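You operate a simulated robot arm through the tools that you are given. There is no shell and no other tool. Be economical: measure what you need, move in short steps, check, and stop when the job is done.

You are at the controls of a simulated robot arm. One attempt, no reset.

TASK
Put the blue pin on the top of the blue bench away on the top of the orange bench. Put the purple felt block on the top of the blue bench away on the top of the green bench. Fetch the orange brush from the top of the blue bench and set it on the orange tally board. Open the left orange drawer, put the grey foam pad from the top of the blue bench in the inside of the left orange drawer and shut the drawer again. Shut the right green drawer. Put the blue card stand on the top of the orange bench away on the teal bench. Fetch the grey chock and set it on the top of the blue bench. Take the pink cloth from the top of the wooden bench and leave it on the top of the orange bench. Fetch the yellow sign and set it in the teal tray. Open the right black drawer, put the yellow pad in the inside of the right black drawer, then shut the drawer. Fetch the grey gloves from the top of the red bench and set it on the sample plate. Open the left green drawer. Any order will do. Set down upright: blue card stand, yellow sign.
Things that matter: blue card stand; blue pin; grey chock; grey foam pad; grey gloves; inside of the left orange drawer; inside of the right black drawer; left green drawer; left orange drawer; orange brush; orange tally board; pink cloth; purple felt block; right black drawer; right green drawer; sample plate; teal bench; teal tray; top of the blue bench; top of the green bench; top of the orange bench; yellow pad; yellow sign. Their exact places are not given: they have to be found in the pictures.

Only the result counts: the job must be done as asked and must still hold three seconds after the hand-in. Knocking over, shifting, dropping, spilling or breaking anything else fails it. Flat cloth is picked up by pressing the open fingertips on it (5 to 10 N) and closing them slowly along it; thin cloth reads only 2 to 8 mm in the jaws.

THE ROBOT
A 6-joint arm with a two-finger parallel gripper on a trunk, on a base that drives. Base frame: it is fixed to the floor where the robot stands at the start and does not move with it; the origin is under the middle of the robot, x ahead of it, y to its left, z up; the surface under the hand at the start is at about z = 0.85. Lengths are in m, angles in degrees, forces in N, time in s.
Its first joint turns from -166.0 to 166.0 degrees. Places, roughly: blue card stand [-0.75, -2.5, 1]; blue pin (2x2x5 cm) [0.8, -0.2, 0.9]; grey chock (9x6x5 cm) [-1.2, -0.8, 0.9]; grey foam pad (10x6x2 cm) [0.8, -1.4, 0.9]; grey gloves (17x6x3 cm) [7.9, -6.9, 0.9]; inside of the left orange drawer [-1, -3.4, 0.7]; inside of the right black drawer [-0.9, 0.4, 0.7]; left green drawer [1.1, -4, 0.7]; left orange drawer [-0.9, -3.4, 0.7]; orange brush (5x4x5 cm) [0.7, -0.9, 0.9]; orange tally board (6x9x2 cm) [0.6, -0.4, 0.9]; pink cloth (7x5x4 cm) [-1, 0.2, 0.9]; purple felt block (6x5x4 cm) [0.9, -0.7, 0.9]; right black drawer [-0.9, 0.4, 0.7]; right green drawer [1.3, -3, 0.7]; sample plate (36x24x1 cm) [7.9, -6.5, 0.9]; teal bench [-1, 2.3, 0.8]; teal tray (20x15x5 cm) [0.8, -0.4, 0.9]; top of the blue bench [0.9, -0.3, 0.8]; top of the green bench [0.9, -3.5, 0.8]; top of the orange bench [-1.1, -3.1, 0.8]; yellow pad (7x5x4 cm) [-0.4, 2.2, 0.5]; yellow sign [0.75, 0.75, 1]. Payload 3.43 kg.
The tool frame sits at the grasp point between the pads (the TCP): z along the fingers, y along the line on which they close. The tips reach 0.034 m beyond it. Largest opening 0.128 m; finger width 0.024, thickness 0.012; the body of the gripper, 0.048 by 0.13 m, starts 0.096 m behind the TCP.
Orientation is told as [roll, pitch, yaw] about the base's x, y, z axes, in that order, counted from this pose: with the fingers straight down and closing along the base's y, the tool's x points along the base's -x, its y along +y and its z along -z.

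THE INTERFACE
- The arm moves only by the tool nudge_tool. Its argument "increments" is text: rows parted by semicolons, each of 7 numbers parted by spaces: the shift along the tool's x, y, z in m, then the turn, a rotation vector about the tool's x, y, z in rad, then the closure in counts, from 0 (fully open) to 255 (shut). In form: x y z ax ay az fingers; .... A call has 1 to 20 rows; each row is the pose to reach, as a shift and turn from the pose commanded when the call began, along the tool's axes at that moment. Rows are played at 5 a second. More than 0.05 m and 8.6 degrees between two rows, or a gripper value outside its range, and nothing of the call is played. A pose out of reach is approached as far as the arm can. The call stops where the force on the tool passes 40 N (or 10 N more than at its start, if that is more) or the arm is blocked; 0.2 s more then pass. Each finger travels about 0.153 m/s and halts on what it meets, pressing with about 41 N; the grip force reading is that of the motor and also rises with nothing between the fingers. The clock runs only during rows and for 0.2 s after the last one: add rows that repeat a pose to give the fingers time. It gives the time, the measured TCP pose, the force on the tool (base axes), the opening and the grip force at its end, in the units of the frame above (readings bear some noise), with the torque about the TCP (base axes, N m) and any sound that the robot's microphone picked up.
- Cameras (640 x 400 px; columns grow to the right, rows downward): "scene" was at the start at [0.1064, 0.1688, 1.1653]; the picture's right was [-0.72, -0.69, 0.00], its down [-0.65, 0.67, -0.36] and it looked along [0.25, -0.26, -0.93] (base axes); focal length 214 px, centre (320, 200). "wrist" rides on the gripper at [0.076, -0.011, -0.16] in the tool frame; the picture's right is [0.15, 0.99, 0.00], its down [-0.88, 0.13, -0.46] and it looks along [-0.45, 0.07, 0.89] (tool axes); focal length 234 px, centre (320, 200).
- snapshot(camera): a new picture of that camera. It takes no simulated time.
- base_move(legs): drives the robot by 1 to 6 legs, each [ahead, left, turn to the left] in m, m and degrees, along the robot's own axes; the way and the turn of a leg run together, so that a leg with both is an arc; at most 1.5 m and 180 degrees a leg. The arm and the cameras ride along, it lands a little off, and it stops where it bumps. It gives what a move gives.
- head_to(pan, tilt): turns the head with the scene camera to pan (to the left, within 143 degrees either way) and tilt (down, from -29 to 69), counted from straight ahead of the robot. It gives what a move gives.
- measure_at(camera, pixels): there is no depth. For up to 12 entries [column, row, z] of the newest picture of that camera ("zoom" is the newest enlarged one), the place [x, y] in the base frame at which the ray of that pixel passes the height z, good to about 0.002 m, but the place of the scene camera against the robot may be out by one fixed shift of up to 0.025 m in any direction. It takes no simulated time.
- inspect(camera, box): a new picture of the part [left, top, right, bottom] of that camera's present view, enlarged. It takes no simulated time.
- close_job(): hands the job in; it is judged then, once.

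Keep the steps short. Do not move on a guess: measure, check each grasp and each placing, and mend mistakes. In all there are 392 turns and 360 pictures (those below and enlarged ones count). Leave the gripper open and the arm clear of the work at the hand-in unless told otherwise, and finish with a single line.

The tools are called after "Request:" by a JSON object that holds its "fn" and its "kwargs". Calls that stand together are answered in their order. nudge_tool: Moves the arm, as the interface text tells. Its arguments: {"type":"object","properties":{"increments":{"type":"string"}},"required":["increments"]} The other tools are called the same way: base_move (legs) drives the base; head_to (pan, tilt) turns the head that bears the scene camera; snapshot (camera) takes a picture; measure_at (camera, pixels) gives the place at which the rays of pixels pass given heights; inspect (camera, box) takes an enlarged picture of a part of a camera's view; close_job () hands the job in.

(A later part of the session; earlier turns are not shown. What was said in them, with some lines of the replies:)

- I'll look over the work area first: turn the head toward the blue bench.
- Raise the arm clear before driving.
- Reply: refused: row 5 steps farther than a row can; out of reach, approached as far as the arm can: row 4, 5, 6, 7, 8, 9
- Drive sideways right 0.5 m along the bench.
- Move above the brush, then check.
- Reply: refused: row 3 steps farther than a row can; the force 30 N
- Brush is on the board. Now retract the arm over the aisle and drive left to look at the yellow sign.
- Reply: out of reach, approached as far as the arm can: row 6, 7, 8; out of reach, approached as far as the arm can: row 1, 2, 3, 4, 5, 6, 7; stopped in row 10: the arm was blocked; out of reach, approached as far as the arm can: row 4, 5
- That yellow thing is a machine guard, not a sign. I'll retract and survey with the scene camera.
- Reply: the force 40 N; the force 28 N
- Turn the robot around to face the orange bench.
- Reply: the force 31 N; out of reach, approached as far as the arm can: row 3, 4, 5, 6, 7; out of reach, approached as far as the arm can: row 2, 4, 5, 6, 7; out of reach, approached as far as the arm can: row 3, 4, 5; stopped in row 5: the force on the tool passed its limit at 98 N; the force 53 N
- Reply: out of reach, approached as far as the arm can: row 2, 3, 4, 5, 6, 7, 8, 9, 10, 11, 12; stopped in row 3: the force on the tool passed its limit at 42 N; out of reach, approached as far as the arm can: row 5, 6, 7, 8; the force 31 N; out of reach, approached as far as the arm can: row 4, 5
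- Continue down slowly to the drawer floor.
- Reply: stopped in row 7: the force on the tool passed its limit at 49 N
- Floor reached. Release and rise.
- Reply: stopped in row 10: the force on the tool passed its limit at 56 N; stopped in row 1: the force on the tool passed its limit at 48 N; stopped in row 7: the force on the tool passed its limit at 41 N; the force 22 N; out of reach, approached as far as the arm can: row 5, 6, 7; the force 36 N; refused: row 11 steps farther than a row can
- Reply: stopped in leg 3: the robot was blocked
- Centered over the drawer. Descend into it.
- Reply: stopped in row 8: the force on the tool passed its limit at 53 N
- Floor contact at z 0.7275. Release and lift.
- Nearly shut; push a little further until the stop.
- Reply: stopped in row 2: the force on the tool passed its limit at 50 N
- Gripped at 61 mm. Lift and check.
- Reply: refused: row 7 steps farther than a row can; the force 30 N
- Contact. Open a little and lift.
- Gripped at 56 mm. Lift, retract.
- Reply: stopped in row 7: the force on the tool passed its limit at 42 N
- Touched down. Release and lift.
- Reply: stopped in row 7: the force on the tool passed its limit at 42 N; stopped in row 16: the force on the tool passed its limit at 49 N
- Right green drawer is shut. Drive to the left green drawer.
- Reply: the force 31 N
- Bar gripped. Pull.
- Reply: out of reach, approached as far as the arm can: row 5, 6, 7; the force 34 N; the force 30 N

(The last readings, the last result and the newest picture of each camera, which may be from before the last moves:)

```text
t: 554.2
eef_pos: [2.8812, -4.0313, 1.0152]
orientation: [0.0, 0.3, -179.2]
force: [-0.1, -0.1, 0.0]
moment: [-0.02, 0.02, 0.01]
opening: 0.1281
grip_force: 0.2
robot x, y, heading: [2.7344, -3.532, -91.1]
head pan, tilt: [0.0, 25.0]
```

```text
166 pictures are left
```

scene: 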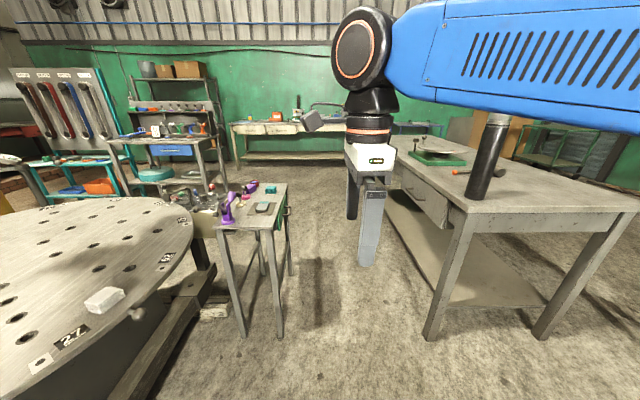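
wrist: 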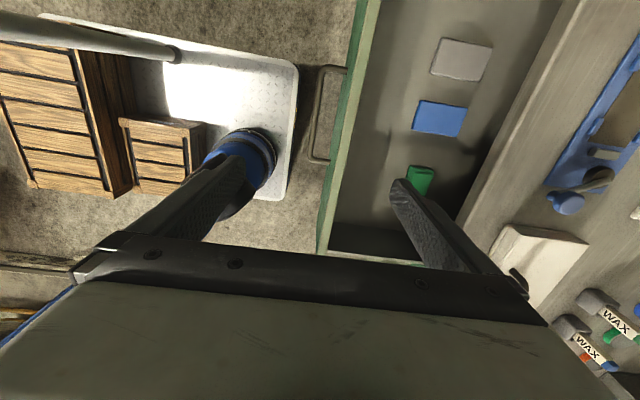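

Request:
{"fn": "base_move", "kwargs": {"legs": [[1.3, 0, 1]]}}

Request:
{"fn": "base_move", "kwargs": {"legs": [[1.1, 0, 0]]}}

Request:
{"fn": "head_to", "kwargs": {"pan": 65, "tilt": 15}}

Request:
{"fn": "snapshot", "kwargs": {"camera": "scene"}}

Request:
{"fn": "head_to", "kwargs": {"pan": 100, "tilt": 20}}

Request:
{"fn": "snapshot", "kwargs": {"camera": "scene"}}

```text
t: 560.8
eef_pos: [2.8961, -5.331, 1.0155]
orientation: [0.1, 0.3, -177.9]
force: [0.0, 0.3, 0.0]
moment: [-0.05, 0.01, 0.0]
opening: 0.1281
grip_force: 0.0
robot x, y, heading: [2.739, -4.8334, -89.2]
head pan, tilt: [0.0, 25.0]
```

```text
t: 566.5
eef_pos: [2.9145, -6.462, 1.0158]
orientation: [0.1, 0.3, -177.7]
force: [0.4, -1.0, 0.2]
moment: [0.02, -0.02, 0.01]
opening: 0.128
grip_force: 0.0
robot x, y, heading: [2.7548, -5.9576, -89.3]
head pan, tilt: [0.0, 25.0]
```

```text
t: 567.9
eef_pos: [2.9155, -6.4613, 1.016]
orientation: [0.1, 0.3, -177.7]
force: [-0.7, -0.6, 0.6]
moment: [0.0, 0.0, -0.02]
opening: 0.1279
grip_force: 0.0
robot x, y, heading: [2.7574, -5.9614, -88.9]
head pan, tilt: [65.0, 15.0]
```

```text
165 pictures are left
```

scene: 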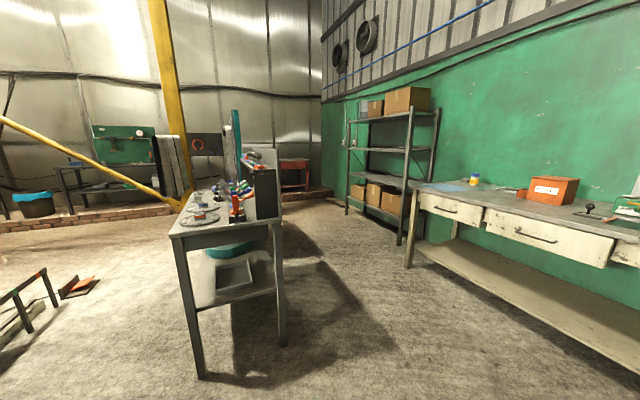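

```text
t: 568.9
eef_pos: [2.9142, -6.4624, 1.0157]
orientation: [0.2, 0.3, -177.8]
force: [-0.2, 0.2, -0.3]
moment: [0.02, 0.0, 0.0]
opening: 0.128
grip_force: 0.0
robot x, y, heading: [2.7552, -5.9624, -89.0]
head pan, tilt: [100.0, 20.0]
```

```text
164 pictures are left
```

scene: 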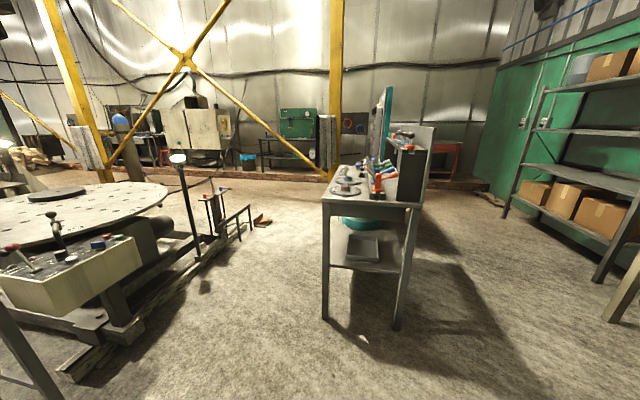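

Request:
{"fn": "measure_at", "kwargs": {"camera": "scene", "pixels": [[325, 318, 0.0], [397, 328, 0.0], [335, 285, 0.0], [407, 280, 0.0], [440, 185, 0.0], [460, 183, 0.0], [260, 205, 0.0], [600, 280, 0.0], [195, 262, 0.0], [300, 195, 0.0], [500, 217, 0.0], [613, 320, 0.0]]}}

Request:
{"fn": "inspect", "kwargs": {"camera": "scene", "box": [320, 90, 560, 240]}}

```text
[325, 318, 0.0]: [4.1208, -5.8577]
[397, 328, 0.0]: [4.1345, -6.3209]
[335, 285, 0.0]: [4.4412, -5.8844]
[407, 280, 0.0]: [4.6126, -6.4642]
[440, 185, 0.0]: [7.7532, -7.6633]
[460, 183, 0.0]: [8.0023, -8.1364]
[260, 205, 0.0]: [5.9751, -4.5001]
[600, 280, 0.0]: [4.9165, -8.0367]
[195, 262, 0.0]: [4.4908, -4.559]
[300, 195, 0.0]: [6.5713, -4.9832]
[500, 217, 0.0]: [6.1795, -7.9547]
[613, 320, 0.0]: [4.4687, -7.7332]
```

```text
2.67 times, centred on (440, 165) of scene
```

zoom: 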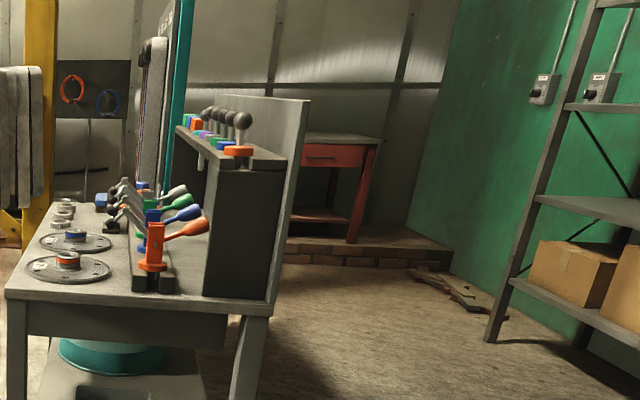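

Request:
{"fn": "base_move", "kwargs": {"legs": [[0, 0, 89], [0, -1.05, 0]]}}

Request:
{"fn": "head_to", "kwargs": {"pan": 0, "tilt": 20}}

Request:
{"fn": "snapshot", "kwargs": {"camera": "scene"}}

```text
t: 573.7
eef_pos: [3.2819, -5.82, 1.0153]
orientation: [0.2, 0.2, -94.5]
force: [0.2, -0.5, 0.2]
moment: [0.01, 0.0, 0.0]
opening: 0.128
grip_force: 0.1
robot x, y, heading: [2.7697, -5.9179, -5.9]
head pan, tilt: [100.0, 20.0]
stopped in leg 2: the robot was blocked; the commanded pose is now the measured one
```

```text
t: 575.5
eef_pos: [3.2819, -5.8208, 1.0147]
orientation: [0.1, 0.2, -94.5]
force: [0.2, 0.2, 0.6]
moment: [-0.04, 0.0, 0.01]
opening: 0.128
grip_force: 0.0
robot x, y, heading: [2.7706, -5.922, -5.9]
head pan, tilt: [0.0, 20.0]
```

```text
162 pictures are left
```

scene: 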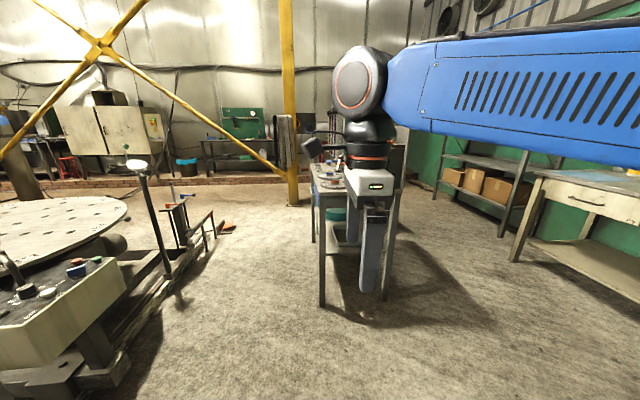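

Request:
{"fn": "base_move", "kwargs": {"legs": [[0.3, 0.05, 3], [0, 0, 3], [0, -1.0, 0]]}}

Request:
{"fn": "snapshot", "kwargs": {"camera": "scene"}}

Request:
{"fn": "head_to", "kwargs": {"pan": -135, "tilt": 30}}

Request:
{"fn": "snapshot", "kwargs": {"camera": "scene"}}

```text
t: 582.7
eef_pos: [3.5894, -6.7063, 1.0154]
orientation: [0.1, 0.1, -86.0]
force: [-0.3, -0.1, 0.6]
moment: [-0.01, -0.01, 0.0]
opening: 0.1281
grip_force: 0.1
robot x, y, heading: [3.095, -6.8827, 2.7]
head pan, tilt: [0.0, 20.0]
```

```text
161 pictures are left
```

scene: 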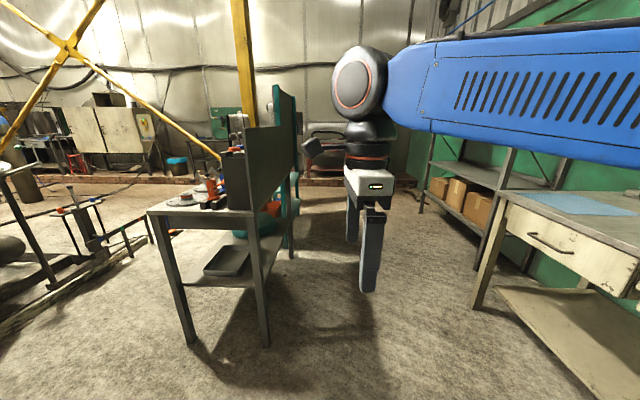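

```text
t: 584.8
eef_pos: [3.5904, -6.7072, 1.015]
orientation: [0.2, 0.2, -86.0]
force: [0.9, 0.0, 0.7]
moment: [0.0, 0.01, -0.02]
opening: 0.1279
grip_force: 0.1
robot x, y, heading: [3.0978, -6.8813, 2.7]
head pan, tilt: [-135.0, 30.0]
```

```text
160 pictures are left
```

scene: 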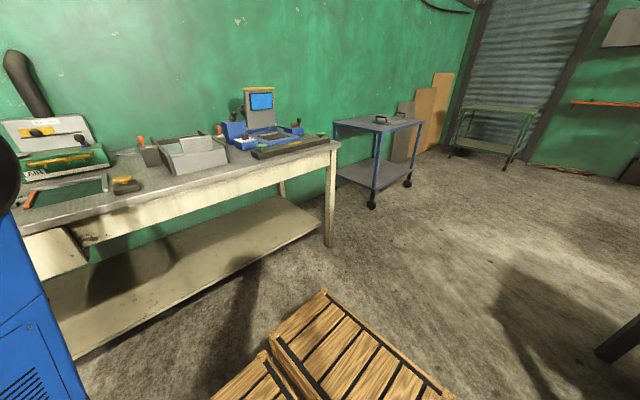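

Request:
{"fn": "base_move", "kwargs": {"legs": [[0.1, -0.12, -3], [1.2, 0, 0]]}}

Request:
{"fn": "head_to", "kwargs": {"pan": 0, "tilt": 20}}

Request:
{"fn": "snapshot", "kwargs": {"camera": "scene"}}

```text
t: 592.0
eef_pos: [4.9201, -6.839, 1.0164]
orientation: [0.2, 0.2, -88.4]
force: [-0.6, 0.1, 0.8]
moment: [0.0, 0.03, 0.03]
opening: 0.1281
grip_force: 0.0
robot x, y, heading: [4.4193, -6.9922, 0.6]
head pan, tilt: [-135.0, 30.0]
```

```text
t: 594.2
eef_pos: [4.9211, -6.8387, 1.0154]
orientation: [0.1, 0.2, -88.5]
force: [-0.1, -0.4, -0.3]
moment: [0.0, -0.02, 0.01]
opening: 0.1283
grip_force: 0.1
robot x, y, heading: [4.4197, -6.9934, 0.3]
head pan, tilt: [0.0, 20.0]
```

```text
159 pictures are left
```

scene: 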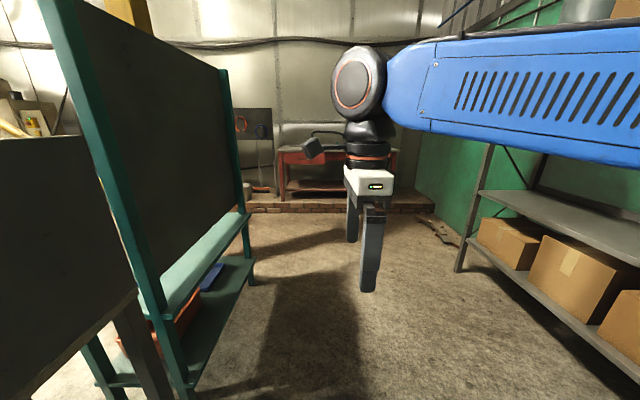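

Request:
{"fn": "measure_at", "kwargs": {"camera": "scene", "pixels": [[252, 285, 0.0], [195, 395, 0.0], [460, 272, 0.0], [340, 210, 0.0], [280, 199, 0.25], [395, 203, 0.25], [385, 213, 0.0]]}}

```text
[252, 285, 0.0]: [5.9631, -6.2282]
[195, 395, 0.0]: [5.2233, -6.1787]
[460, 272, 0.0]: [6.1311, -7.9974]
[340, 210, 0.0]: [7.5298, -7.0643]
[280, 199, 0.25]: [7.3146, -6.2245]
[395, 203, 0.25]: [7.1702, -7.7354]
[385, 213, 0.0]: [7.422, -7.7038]
```

Request:
{"fn": "base_move", "kwargs": {"legs": [[1.5, 0, 0]]}}

Request:
{"fn": "head_to", "kwargs": {"pan": 0, "tilt": 30}}

Request:
{"fn": "snapshot", "kwargs": {"camera": "scene"}}

```text
t: 601.5
eef_pos: [6.3922, -6.8033, 1.0157]
orientation: [0.1, 0.2, -87.1]
force: [-0.2, -1.0, 1.0]
moment: [-0.01, -0.02, 0.01]
opening: 0.128
grip_force: 0.0
robot x, y, heading: [5.8942, -6.966, 1.8]
head pan, tilt: [0.0, 20.0]
```

```text
t: 602.2
eef_pos: [6.3916, -6.8042, 1.0154]
orientation: [0.1, 0.2, -87.1]
force: [0.2, -0.6, 0.1]
moment: [-0.01, -0.05, -0.03]
opening: 0.1281
grip_force: 0.1
robot x, y, heading: [5.8919, -6.9638, 1.5]
head pan, tilt: [0.0, 30.0]
```

```text
158 pictures are left
```

scene: 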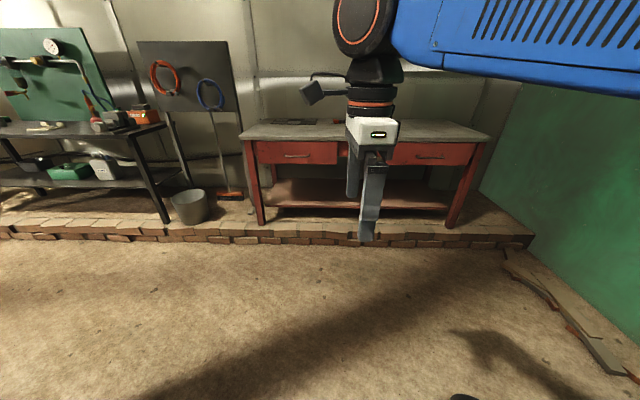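

Request:
{"fn": "measure_at", "kwargs": {"camera": "scene", "pixels": [[300, 243, 0.0], [240, 137, 0.85], [490, 138, 0.85], [262, 222, 0.12], [320, 122, 0.85], [345, 122, 0.85]]}}

Request:
{"fn": "base_move", "kwargs": {"legs": [[0.85, 0.1, -1.5]]}}

Request:
{"fn": "snapshot", "kwargs": {"camera": "scene"}}

Request:
{"fn": "snapshot", "kwargs": {"camera": "wrist"}}

```text
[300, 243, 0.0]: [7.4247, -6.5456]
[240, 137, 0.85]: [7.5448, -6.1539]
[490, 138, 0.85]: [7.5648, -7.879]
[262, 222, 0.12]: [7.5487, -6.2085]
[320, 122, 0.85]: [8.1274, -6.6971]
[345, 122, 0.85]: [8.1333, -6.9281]
```

```text
t: 606.7
eef_pos: [7.2322, -6.6966, 1.0151]
orientation: [0.1, 0.2, -88.3]
force: [0.9, 0.2, 0.1]
moment: [-0.03, -0.01, -0.03]
opening: 0.1281
grip_force: 0.1
robot x, y, heading: [6.7299, -6.8519, 0.7]
head pan, tilt: [0.0, 30.0]
```

```text
157 pictures are left
```

scene: 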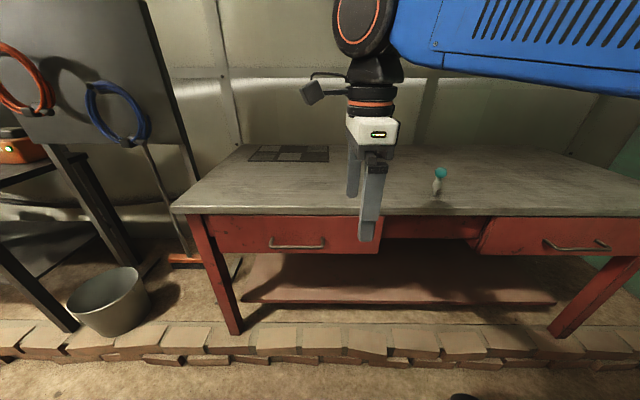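

```text
156 pictures are left
```

wrist: 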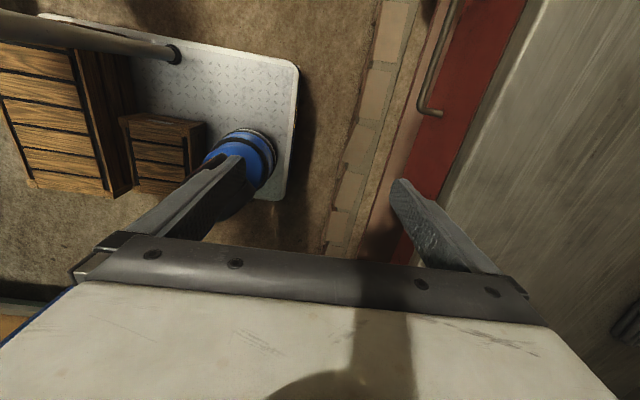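

Request:
{"fn": "base_move", "kwargs": {"legs": [[0.25, 0, 0]]}}

Request:
{"fn": "nudge_tool", "kwargs": {"increments": "0 0 -0.02 0 0 -0.14 0; 0 0 -0.04 0 0 -0.28 0; 0 0 -0.04 0 0 -0.42 0; 0 0 -0.04 0 0 -0.56 0; 0 0 -0.04 0 0 -0.7 0; 0 0 -0.04 0 0 -0.84 0; 0 0 -0.04 0 0 -0.98 0; 0 0 -0.04 0 0 -1.12 0; 0 0 -0.04 0 0 -1.26 0; 0 0 -0.04 0 0 -1.4 0; 0 0 -0.04 0 0 -1.54 0; 0 0 -0.04 0 0 -1.54 0"}}

Request:
{"fn": "snapshot", "kwargs": {"camera": "wrist"}}

Request:
{"fn": "snapshot", "kwargs": {"camera": "scene"}}

```text
t: 608.5
eef_pos: [7.4811, -6.701, 1.0154]
orientation: [0.1, 0.2, -88.9]
force: [0.4, -0.2, 0.0]
moment: [0.0, 0.01, -0.01]
opening: 0.1282
grip_force: 0.1
robot x, y, heading: [6.9777, -6.8513, -0.1]
head pan, tilt: [0.0, 30.0]
```

```text
t: 611.1
eef_pos: [7.4809, -6.7003, 1.0557]
orientation: [0.2, -0.1, -0.5]
force: [0.6, -0.4, -0.3]
moment: [0.01, 0.01, -0.02]
opening: 0.1282
grip_force: 0.1
robot x, y, heading: [6.98, -6.8512, 0.1]
head pan, tilt: [0.0, 30.0]
```

```text
155 pictures are left
```

wrist: 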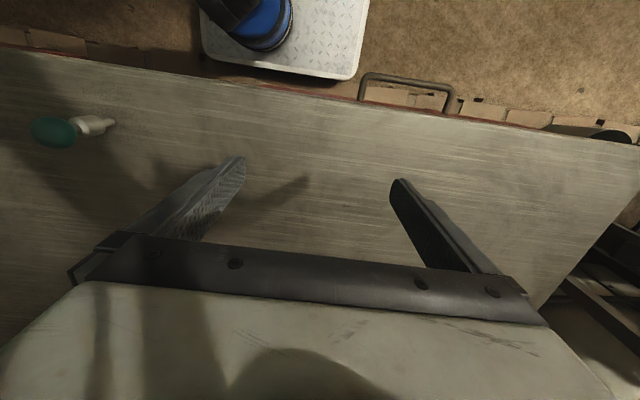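

```text
154 pictures are left
```

scene: 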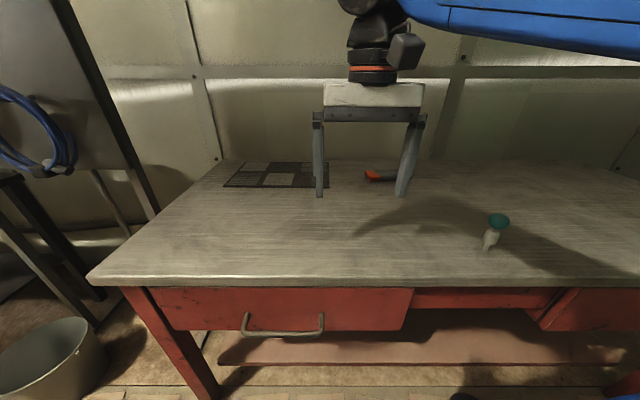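

Request:
{"fn": "measure_at", "kwargs": {"camera": "scene", "pixels": [[365, 176, 0.86], [415, 178, 0.86], [225, 186, 0.85], [275, 188, 0.85], [330, 188, 0.85], [250, 162, 0.85], [330, 162, 0.85], [290, 282, 0.85]]}}

Request:
{"fn": "nudge_tool", "kwargs": {"increments": "-0.045 0 0 0 0 0 0; -0.09 0 0 0 0 0 0; -0.135 0 0 0 0 0 0; -0.18 0 0 0 0 0 0; -0.225 0 0 0 0 0 0; -0.27 0 0 0 0 0 0; -0.3 0 0 0 0 0 0; -0.3 0 0 0 0 0 0"}}

Request:
{"fn": "snapshot", "kwargs": {"camera": "wrist"}}

```text
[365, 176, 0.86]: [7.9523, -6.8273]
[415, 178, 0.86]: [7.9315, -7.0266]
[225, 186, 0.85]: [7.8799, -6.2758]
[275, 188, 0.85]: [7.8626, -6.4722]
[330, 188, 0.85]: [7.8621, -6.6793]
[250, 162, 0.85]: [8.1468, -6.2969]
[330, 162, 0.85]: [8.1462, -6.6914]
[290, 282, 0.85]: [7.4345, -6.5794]
```

```text
t: 612.9
eef_pos: [7.7799, -6.7024, 1.057]
orientation: [0.2, -0.1, -0.3]
force: [-0.1, 0.2, -0.1]
moment: [0.0, 0.0, -0.01]
opening: 0.1281
grip_force: 0.0
robot x, y, heading: [6.9775, -6.8494, -0.3]
head pan, tilt: [0.0, 30.0]
```

```text
153 pictures are left
```

wrist: 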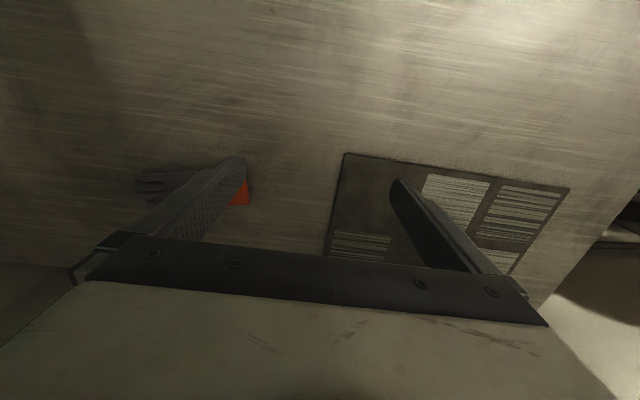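

Request:
{"fn": "nudge_tool", "kwargs": {"increments": "0 -0.045 0 0 0 0 0; 0 -0.09 0 0 0 0 0; 0 -0.135 0 0 0 0 0; 0 -0.18 0 0 0 0 0; 0 -0.22 0 0 0 0 0; 0 -0.22 0 0 0 0 0"}}

Request:
{"fn": "snapshot", "kwargs": {"camera": "wrist"}}

```text
t: 614.3
eef_pos: [7.7789, -6.9226, 1.058]
orientation: [0.3, -0.1, -0.4]
force: [0.5, -0.1, 0.3]
moment: [-0.01, 0.02, 0.01]
opening: 0.1281
grip_force: 0.0
robot x, y, heading: [6.9813, -6.852, 0.2]
head pan, tilt: [0.0, 30.0]
```

```text
152 pictures are left
```

wrist: 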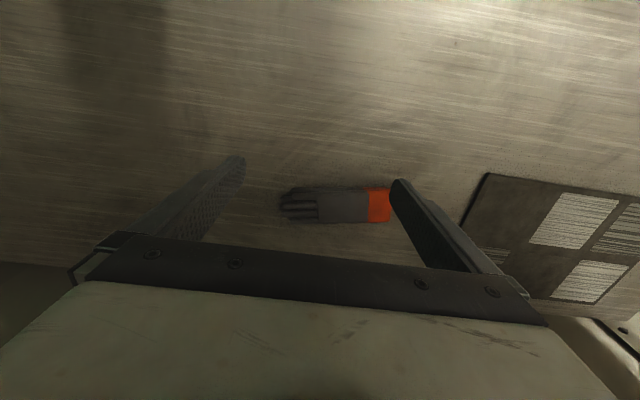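

Request:
{"fn": "inspect", "kwargs": {"camera": "wrist", "box": [240, 150, 440, 260]}}

Request:
{"fn": "measure_at", "kwargs": {"camera": "wrist", "pixels": [[282, 208, 0.87], [392, 205, 0.87], [320, 190, 0.87], [320, 222, 0.87], [345, 190, 0.88], [345, 222, 0.88], [490, 174, 0.85], [460, 225, 0.85], [600, 190, 0.85]]}}

```text
3.20 times, centred on (340, 205) of wrist
```

zoom: 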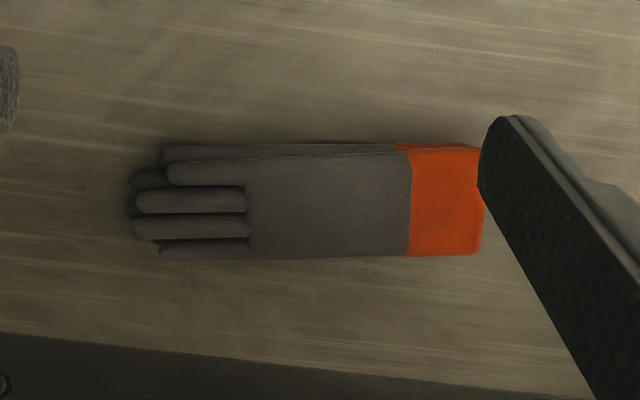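

```text
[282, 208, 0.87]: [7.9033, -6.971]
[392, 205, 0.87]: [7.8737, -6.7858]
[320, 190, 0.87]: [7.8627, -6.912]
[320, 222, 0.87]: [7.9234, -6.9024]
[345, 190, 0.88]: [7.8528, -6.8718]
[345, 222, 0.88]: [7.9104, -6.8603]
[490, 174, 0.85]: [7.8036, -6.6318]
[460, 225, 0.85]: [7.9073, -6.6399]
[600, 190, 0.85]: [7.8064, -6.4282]
```

Request:
{"fn": "nudge_tool", "kwargs": {"increments": "-0.02 0.01 0 0 0 0.14 30; -0.04 0.02 0 0 0 0.28 60; -0.06 0.03 0 0 0 0.42 76; -0.08 0.04 0 0 0 0.56 76; -0.1 0.05 0 0 0 0.7 76; -0.108 0.056 0 0 0 0.84 76; -0.108 0.056 0.01 0 0 0.98 76; -0.108 0.056 0.03 0 0 1.12 76; -0.108 0.056 0.05 0 0 1.26 76; -0.108 0.056 0.07 0 0 1.4 76; -0.108 0.056 0.07 0 0 1.4 76"}}

Request:
{"fn": "snapshot", "kwargs": {"camera": "wrist"}}

```text
t: 616.7
eef_pos: [7.8869, -6.8679, 0.9856]
orientation: [0.1, 0.2, -80.8]
force: [0.5, -0.4, 0.7]
moment: [0.0, -0.04, -0.01]
opening: 0.0898
grip_force: 0.1
robot x, y, heading: [6.9745, -6.8454, -0.1]
head pan, tilt: [0.0, 30.0]
```

```text
150 pictures are left
```

wrist: 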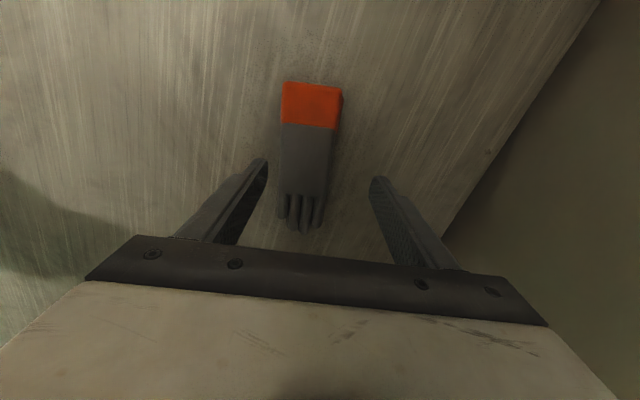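

Request:
{"fn": "measure_at", "kwargs": {"camera": "wrist", "pixels": [[280, 155, 0.87], [334, 158, 0.87], [307, 157, 0.87], [312, 85, 0.87], [300, 225, 0.86]]}}

```text
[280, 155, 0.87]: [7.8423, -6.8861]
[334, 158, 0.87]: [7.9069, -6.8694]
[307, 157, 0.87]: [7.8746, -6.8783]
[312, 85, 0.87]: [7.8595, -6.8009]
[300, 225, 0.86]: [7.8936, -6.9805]
```

Request:
{"fn": "nudge_tool", "kwargs": {"increments": "0 -0.0137 0.03 0 0 0 76; 0 -0.0137 0.06 0 0 0 76; 0 -0.0137 0.085 0 0 0 76; 0 -0.0137 0.098 0 0 0 76; 0 -0.0137 0.098 0 0 0 76; 0 -0.0137 0.098 0 0 0 110; 0 -0.0137 0.098 0 0 0 150; 0 -0.0137 0.098 0 0 0 200; 0 -0.0137 0.098 0 0 0 240; 0 -0.0137 0.098 0 0 0 240"}}

Request:
{"fn": "inspect", "kwargs": {"camera": "wrist", "box": [200, 60, 440, 250]}}

```text
t: 617.5
eef_pos: [7.8758, -6.8686, 0.9154]
orientation: [0.8, 0.0, -80.6]
force: [-1.1, -1.0, 17.1]
moment: [-0.23, 0.95, 0.06]
opening: 0.0905
grip_force: 0.6
robot x, y, heading: [6.9789, -6.8469, -0.1]
head pan, tilt: [0.0, 30.0]
stopped in row 3: the force on the tool passed its limit at 62 N (the readings are from after the stop); the commanded pose is now the measured one
```

```text
2.11 times, centred on (320, 155) of wrist
```

zoom: 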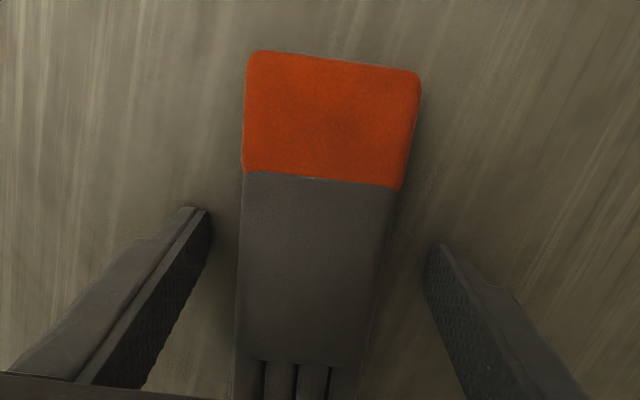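

Request:
{"fn": "measure_at", "kwargs": {"camera": "zoom", "pixels": [[241, 220, 0.9], [392, 220, 0.9], [238, 320, 0.9], [375, 320, 0.9], [247, 60, 0.9], [420, 80, 0.9]]}}

```text
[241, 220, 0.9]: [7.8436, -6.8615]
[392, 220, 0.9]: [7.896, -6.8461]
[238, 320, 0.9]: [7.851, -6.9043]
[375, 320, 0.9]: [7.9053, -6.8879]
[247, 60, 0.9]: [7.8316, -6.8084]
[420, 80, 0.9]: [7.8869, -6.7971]
```

Request:
{"fn": "nudge_tool", "kwargs": {"increments": "0 -0.002 -0.002 0 0 0 76; 0 -0.002 -0.002 0 0 0 110; 0 -0.002 -0.002 0 0 0 130; 0 -0.002 -0.002 0 0 0 150; 0 -0.002 -0.002 0 0 0 180; 0 -0.002 -0.002 0 0 0 220; 0 -0.002 -0.002 0 0 0 220"}}

Request:
{"fn": "inspect", "kwargs": {"camera": "wrist", "box": [200, 60, 440, 250]}}

```text
t: 619.1
eef_pos: [7.8744, -6.8692, 0.9155]
orientation: [0.5, 0.2, -80.7]
force: [-0.7, 0.5, 0.3]
moment: [0.0, 0.03, -0.02]
opening: 0.0571
grip_force: 41.6
robot x, y, heading: [6.9783, -6.846, 0.1]
head pan, tilt: [0.0, 30.0]
```

```text
2.11 times, centred on (320, 155) of wrist
```

zoom: 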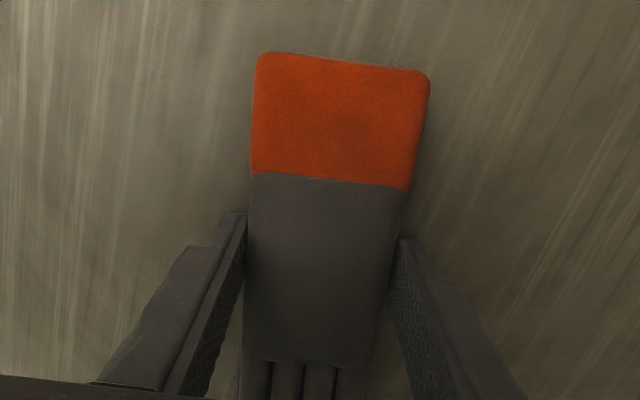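

Gripped at 57 mm. Lift and look at the plate.

Request:
{"fn": "nudge_tool", "kwargs": {"increments": "0 0 -0.03 0 0 0 220; 0 0 -0.06 0 0 0 220; 0 0 -0.1 0 0 0 220; 0 0 -0.13 0 0 0 220; 0 0 -0.13 0 0 0 220"}}

Request:
{"fn": "snapshot", "kwargs": {"camera": "wrist"}}

Request:
{"fn": "snapshot", "kwargs": {"camera": "scene"}}

```text
t: 620.3
eef_pos: [7.8712, -6.8675, 1.0466]
orientation: [0.6, 0.2, -80.7]
force: [0.2, -0.4, -0.7]
moment: [0.0, -0.02, 0.0]
opening: 0.0571
grip_force: 41.0
robot x, y, heading: [6.9802, -6.8508, -0.1]
head pan, tilt: [0.0, 30.0]
```

```text
147 pictures are left
```

wrist: 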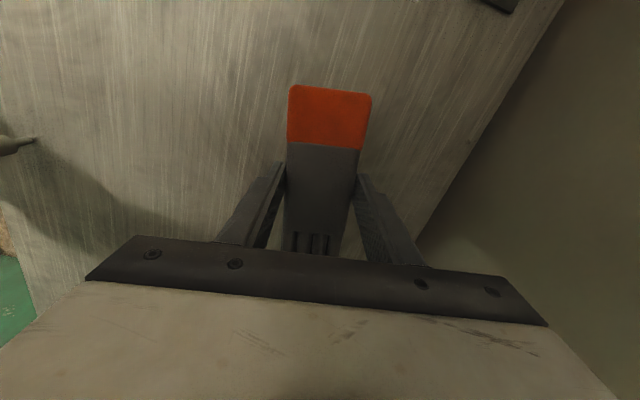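

```text
146 pictures are left
```

scene: 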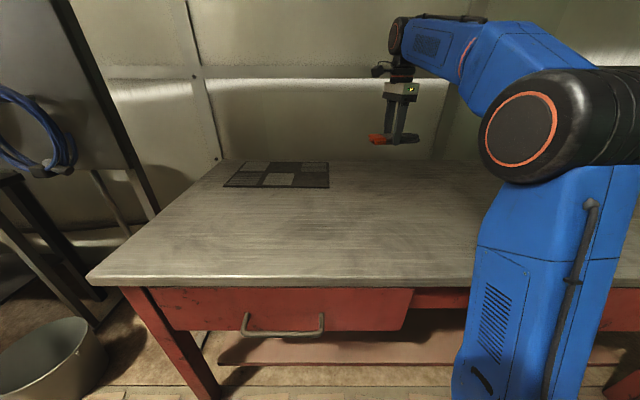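

Request:
{"fn": "base_move", "kwargs": {"legs": [[0, 0.36, 0]]}}

Request:
{"fn": "snapshot", "kwargs": {"camera": "wrist"}}

```text
t: 622.6
eef_pos: [7.872, -6.5117, 1.0472]
orientation: [0.7, 0.2, -80.9]
force: [0.1, -0.1, -0.8]
moment: [0.03, 0.01, -0.05]
opening: 0.0571
grip_force: 41.0
robot x, y, heading: [6.9782, -6.4907, -0.2]
head pan, tilt: [0.0, 30.0]
```

```text
145 pictures are left
```

wrist: 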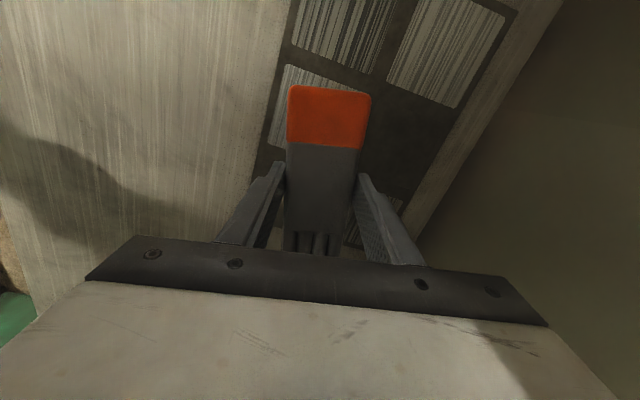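

Request:
{"fn": "measure_at", "kwargs": {"camera": "wrist", "pixels": [[298, 0, 0.885], [254, 165, 0.885], [518, 8, 0.885], [408, 225, 0.885], [270, 100, 0.885], [450, 135, 0.885]]}}

```text
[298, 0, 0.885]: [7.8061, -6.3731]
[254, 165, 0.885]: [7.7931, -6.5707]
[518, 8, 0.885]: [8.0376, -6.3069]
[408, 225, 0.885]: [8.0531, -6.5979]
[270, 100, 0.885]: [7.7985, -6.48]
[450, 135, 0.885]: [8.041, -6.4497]
```

Request:
{"fn": "nudge_tool", "kwargs": {"increments": "0.017 0.012 0 0 0 0.05 220; 0.034 0.024 0 0 0 0.1 220; 0.052 0.037 0.02 0 0 0.16 220; 0.052 0.037 0.06 0 0 0.16 220; 0.052 0.037 0.1 0 0 0.16 220; 0.052 0.037 0.1 0 0 0.16 220"}}

Request:
{"fn": "snapshot", "kwargs": {"camera": "wrist"}}

```text
t: 624.0
eef_pos: [7.9025, -6.4527, 0.9478]
orientation: [0.7, 0.3, -90.2]
force: [0.3, -0.8, -0.6]
moment: [0.03, -0.02, 0.01]
opening: 0.057
grip_force: 41.2
robot x, y, heading: [6.9807, -6.4932, -0.4]
head pan, tilt: [0.0, 30.0]
```

```text
144 pictures are left
```

wrist: 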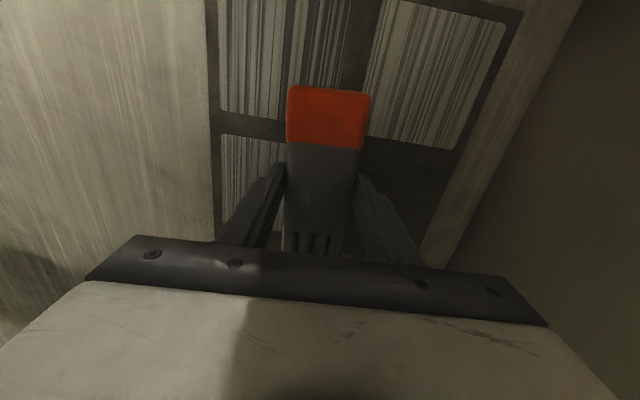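

Request:
{"fn": "nudge_tool", "kwargs": {"increments": "0 0 0.006 0 0 0 220; 0 0 0.012 0 0 0 220; 0 0 0.016 0 0 0 220; 0 0 0.019 0 0 0 220; 0 0 0.022 0 0 0 220; 0 0 0.025 0 0 0 220; 0 0 0.028 0 0 0 220; 0 0 0.028 0 0 0 220"}}

```text
t: 625.8
eef_pos: [7.9016, -6.454, 0.9202]
orientation: [0.9, 0.3, -90.2]
force: [4.8, 0.3, 23.8]
moment: [-0.6, 0.55, 0.0]
opening: 0.0571
grip_force: 40.7
robot x, y, heading: [6.9783, -6.4892, 0.1]
head pan, tilt: [0.0, 30.0]
```

Contact on the plate. Release and lift.

Request:
{"fn": "nudge_tool", "kwargs": {"increments": "0 0 -0.001 0 0 0 140; 0 0 -0.001 0 0 0 110; 0 0 -0.001 0 0 0 90; 0 0 -0.001 0 0 0 90; 0 0 -0.03 0 0 0 90; 0 0 -0.07 0 0 0 90; 0 0 -0.11 0 0 0 40; 0 0 -0.13 0 0 0 0; 0 -0.04 -0.13 0 0 0 0; 0 -0.08 -0.13 0 0 0 0; 0 -0.08 -0.13 0 0 0 0"}}

Request:
{"fn": "snapshot", "kwargs": {"camera": "wrist"}}

Request:
{"fn": "inspect", "kwargs": {"camera": "scene", "box": [220, 100, 460, 260]}}

```text
t: 628.2
eef_pos: [7.822, -6.4553, 1.048]
orientation: [0.7, 0.3, -90.2]
force: [0.3, -0.9, -0.4]
moment: [0.0, 0.01, 0.02]
opening: 0.1279
grip_force: 0.1
robot x, y, heading: [6.9808, -6.493, -0.4]
head pan, tilt: [0.0, 30.0]
```

```text
143 pictures are left
```

wrist: 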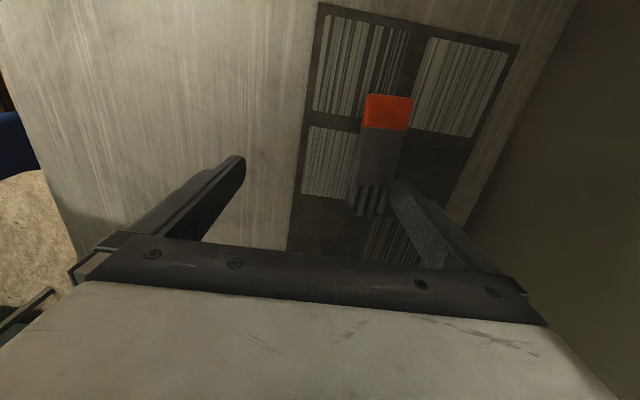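

```text
2.50 times, centred on (340, 180) of scene
```

zoom: 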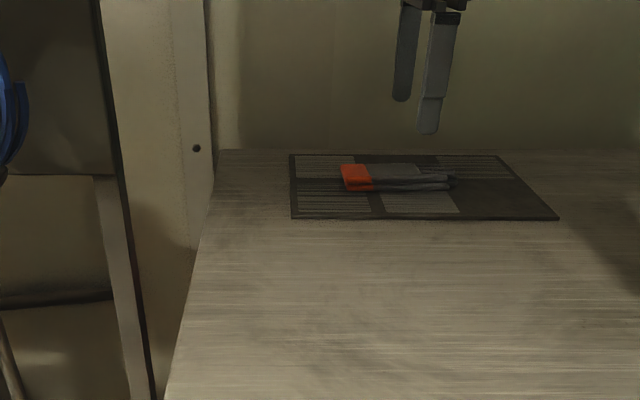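

Request:
{"fn": "nudge_tool", "kwargs": {"increments": "0 -0.045 0 0 0 0 0; 0 -0.09 0 0 0 0 0; 0 -0.135 0 0 0 0 0; 0 -0.18 0 0 0 0 0; 0 -0.225 0 0 0 0 0; 0 -0.27 0 0 0 0 0; 0 -0.31 0 0 0 0 0; 0 -0.31 0 0 0 0 0"}}

Request:
{"fn": "close_job", "kwargs": {}}

```text
t: 630.0
eef_pos: [7.5108, -6.4544, 1.0454]
orientation: [0.6, 0.2, -90.1]
force: [-1.0, 0.8, 0.2]
moment: [0.0, 0.0, -0.02]
opening: 0.1281
grip_force: 0.1
robot x, y, heading: [6.9813, -6.4919, -0.3]
head pan, tilt: [0.0, 30.0]
```

```text
The job is handed in.
```

All twelve jobs were carried out and handed in, with two slips along the way: the low, extended arm bumped the end of the wooden bench, and it later swept low over that bench's top; pictures taken afterwards showed nothing shifted.
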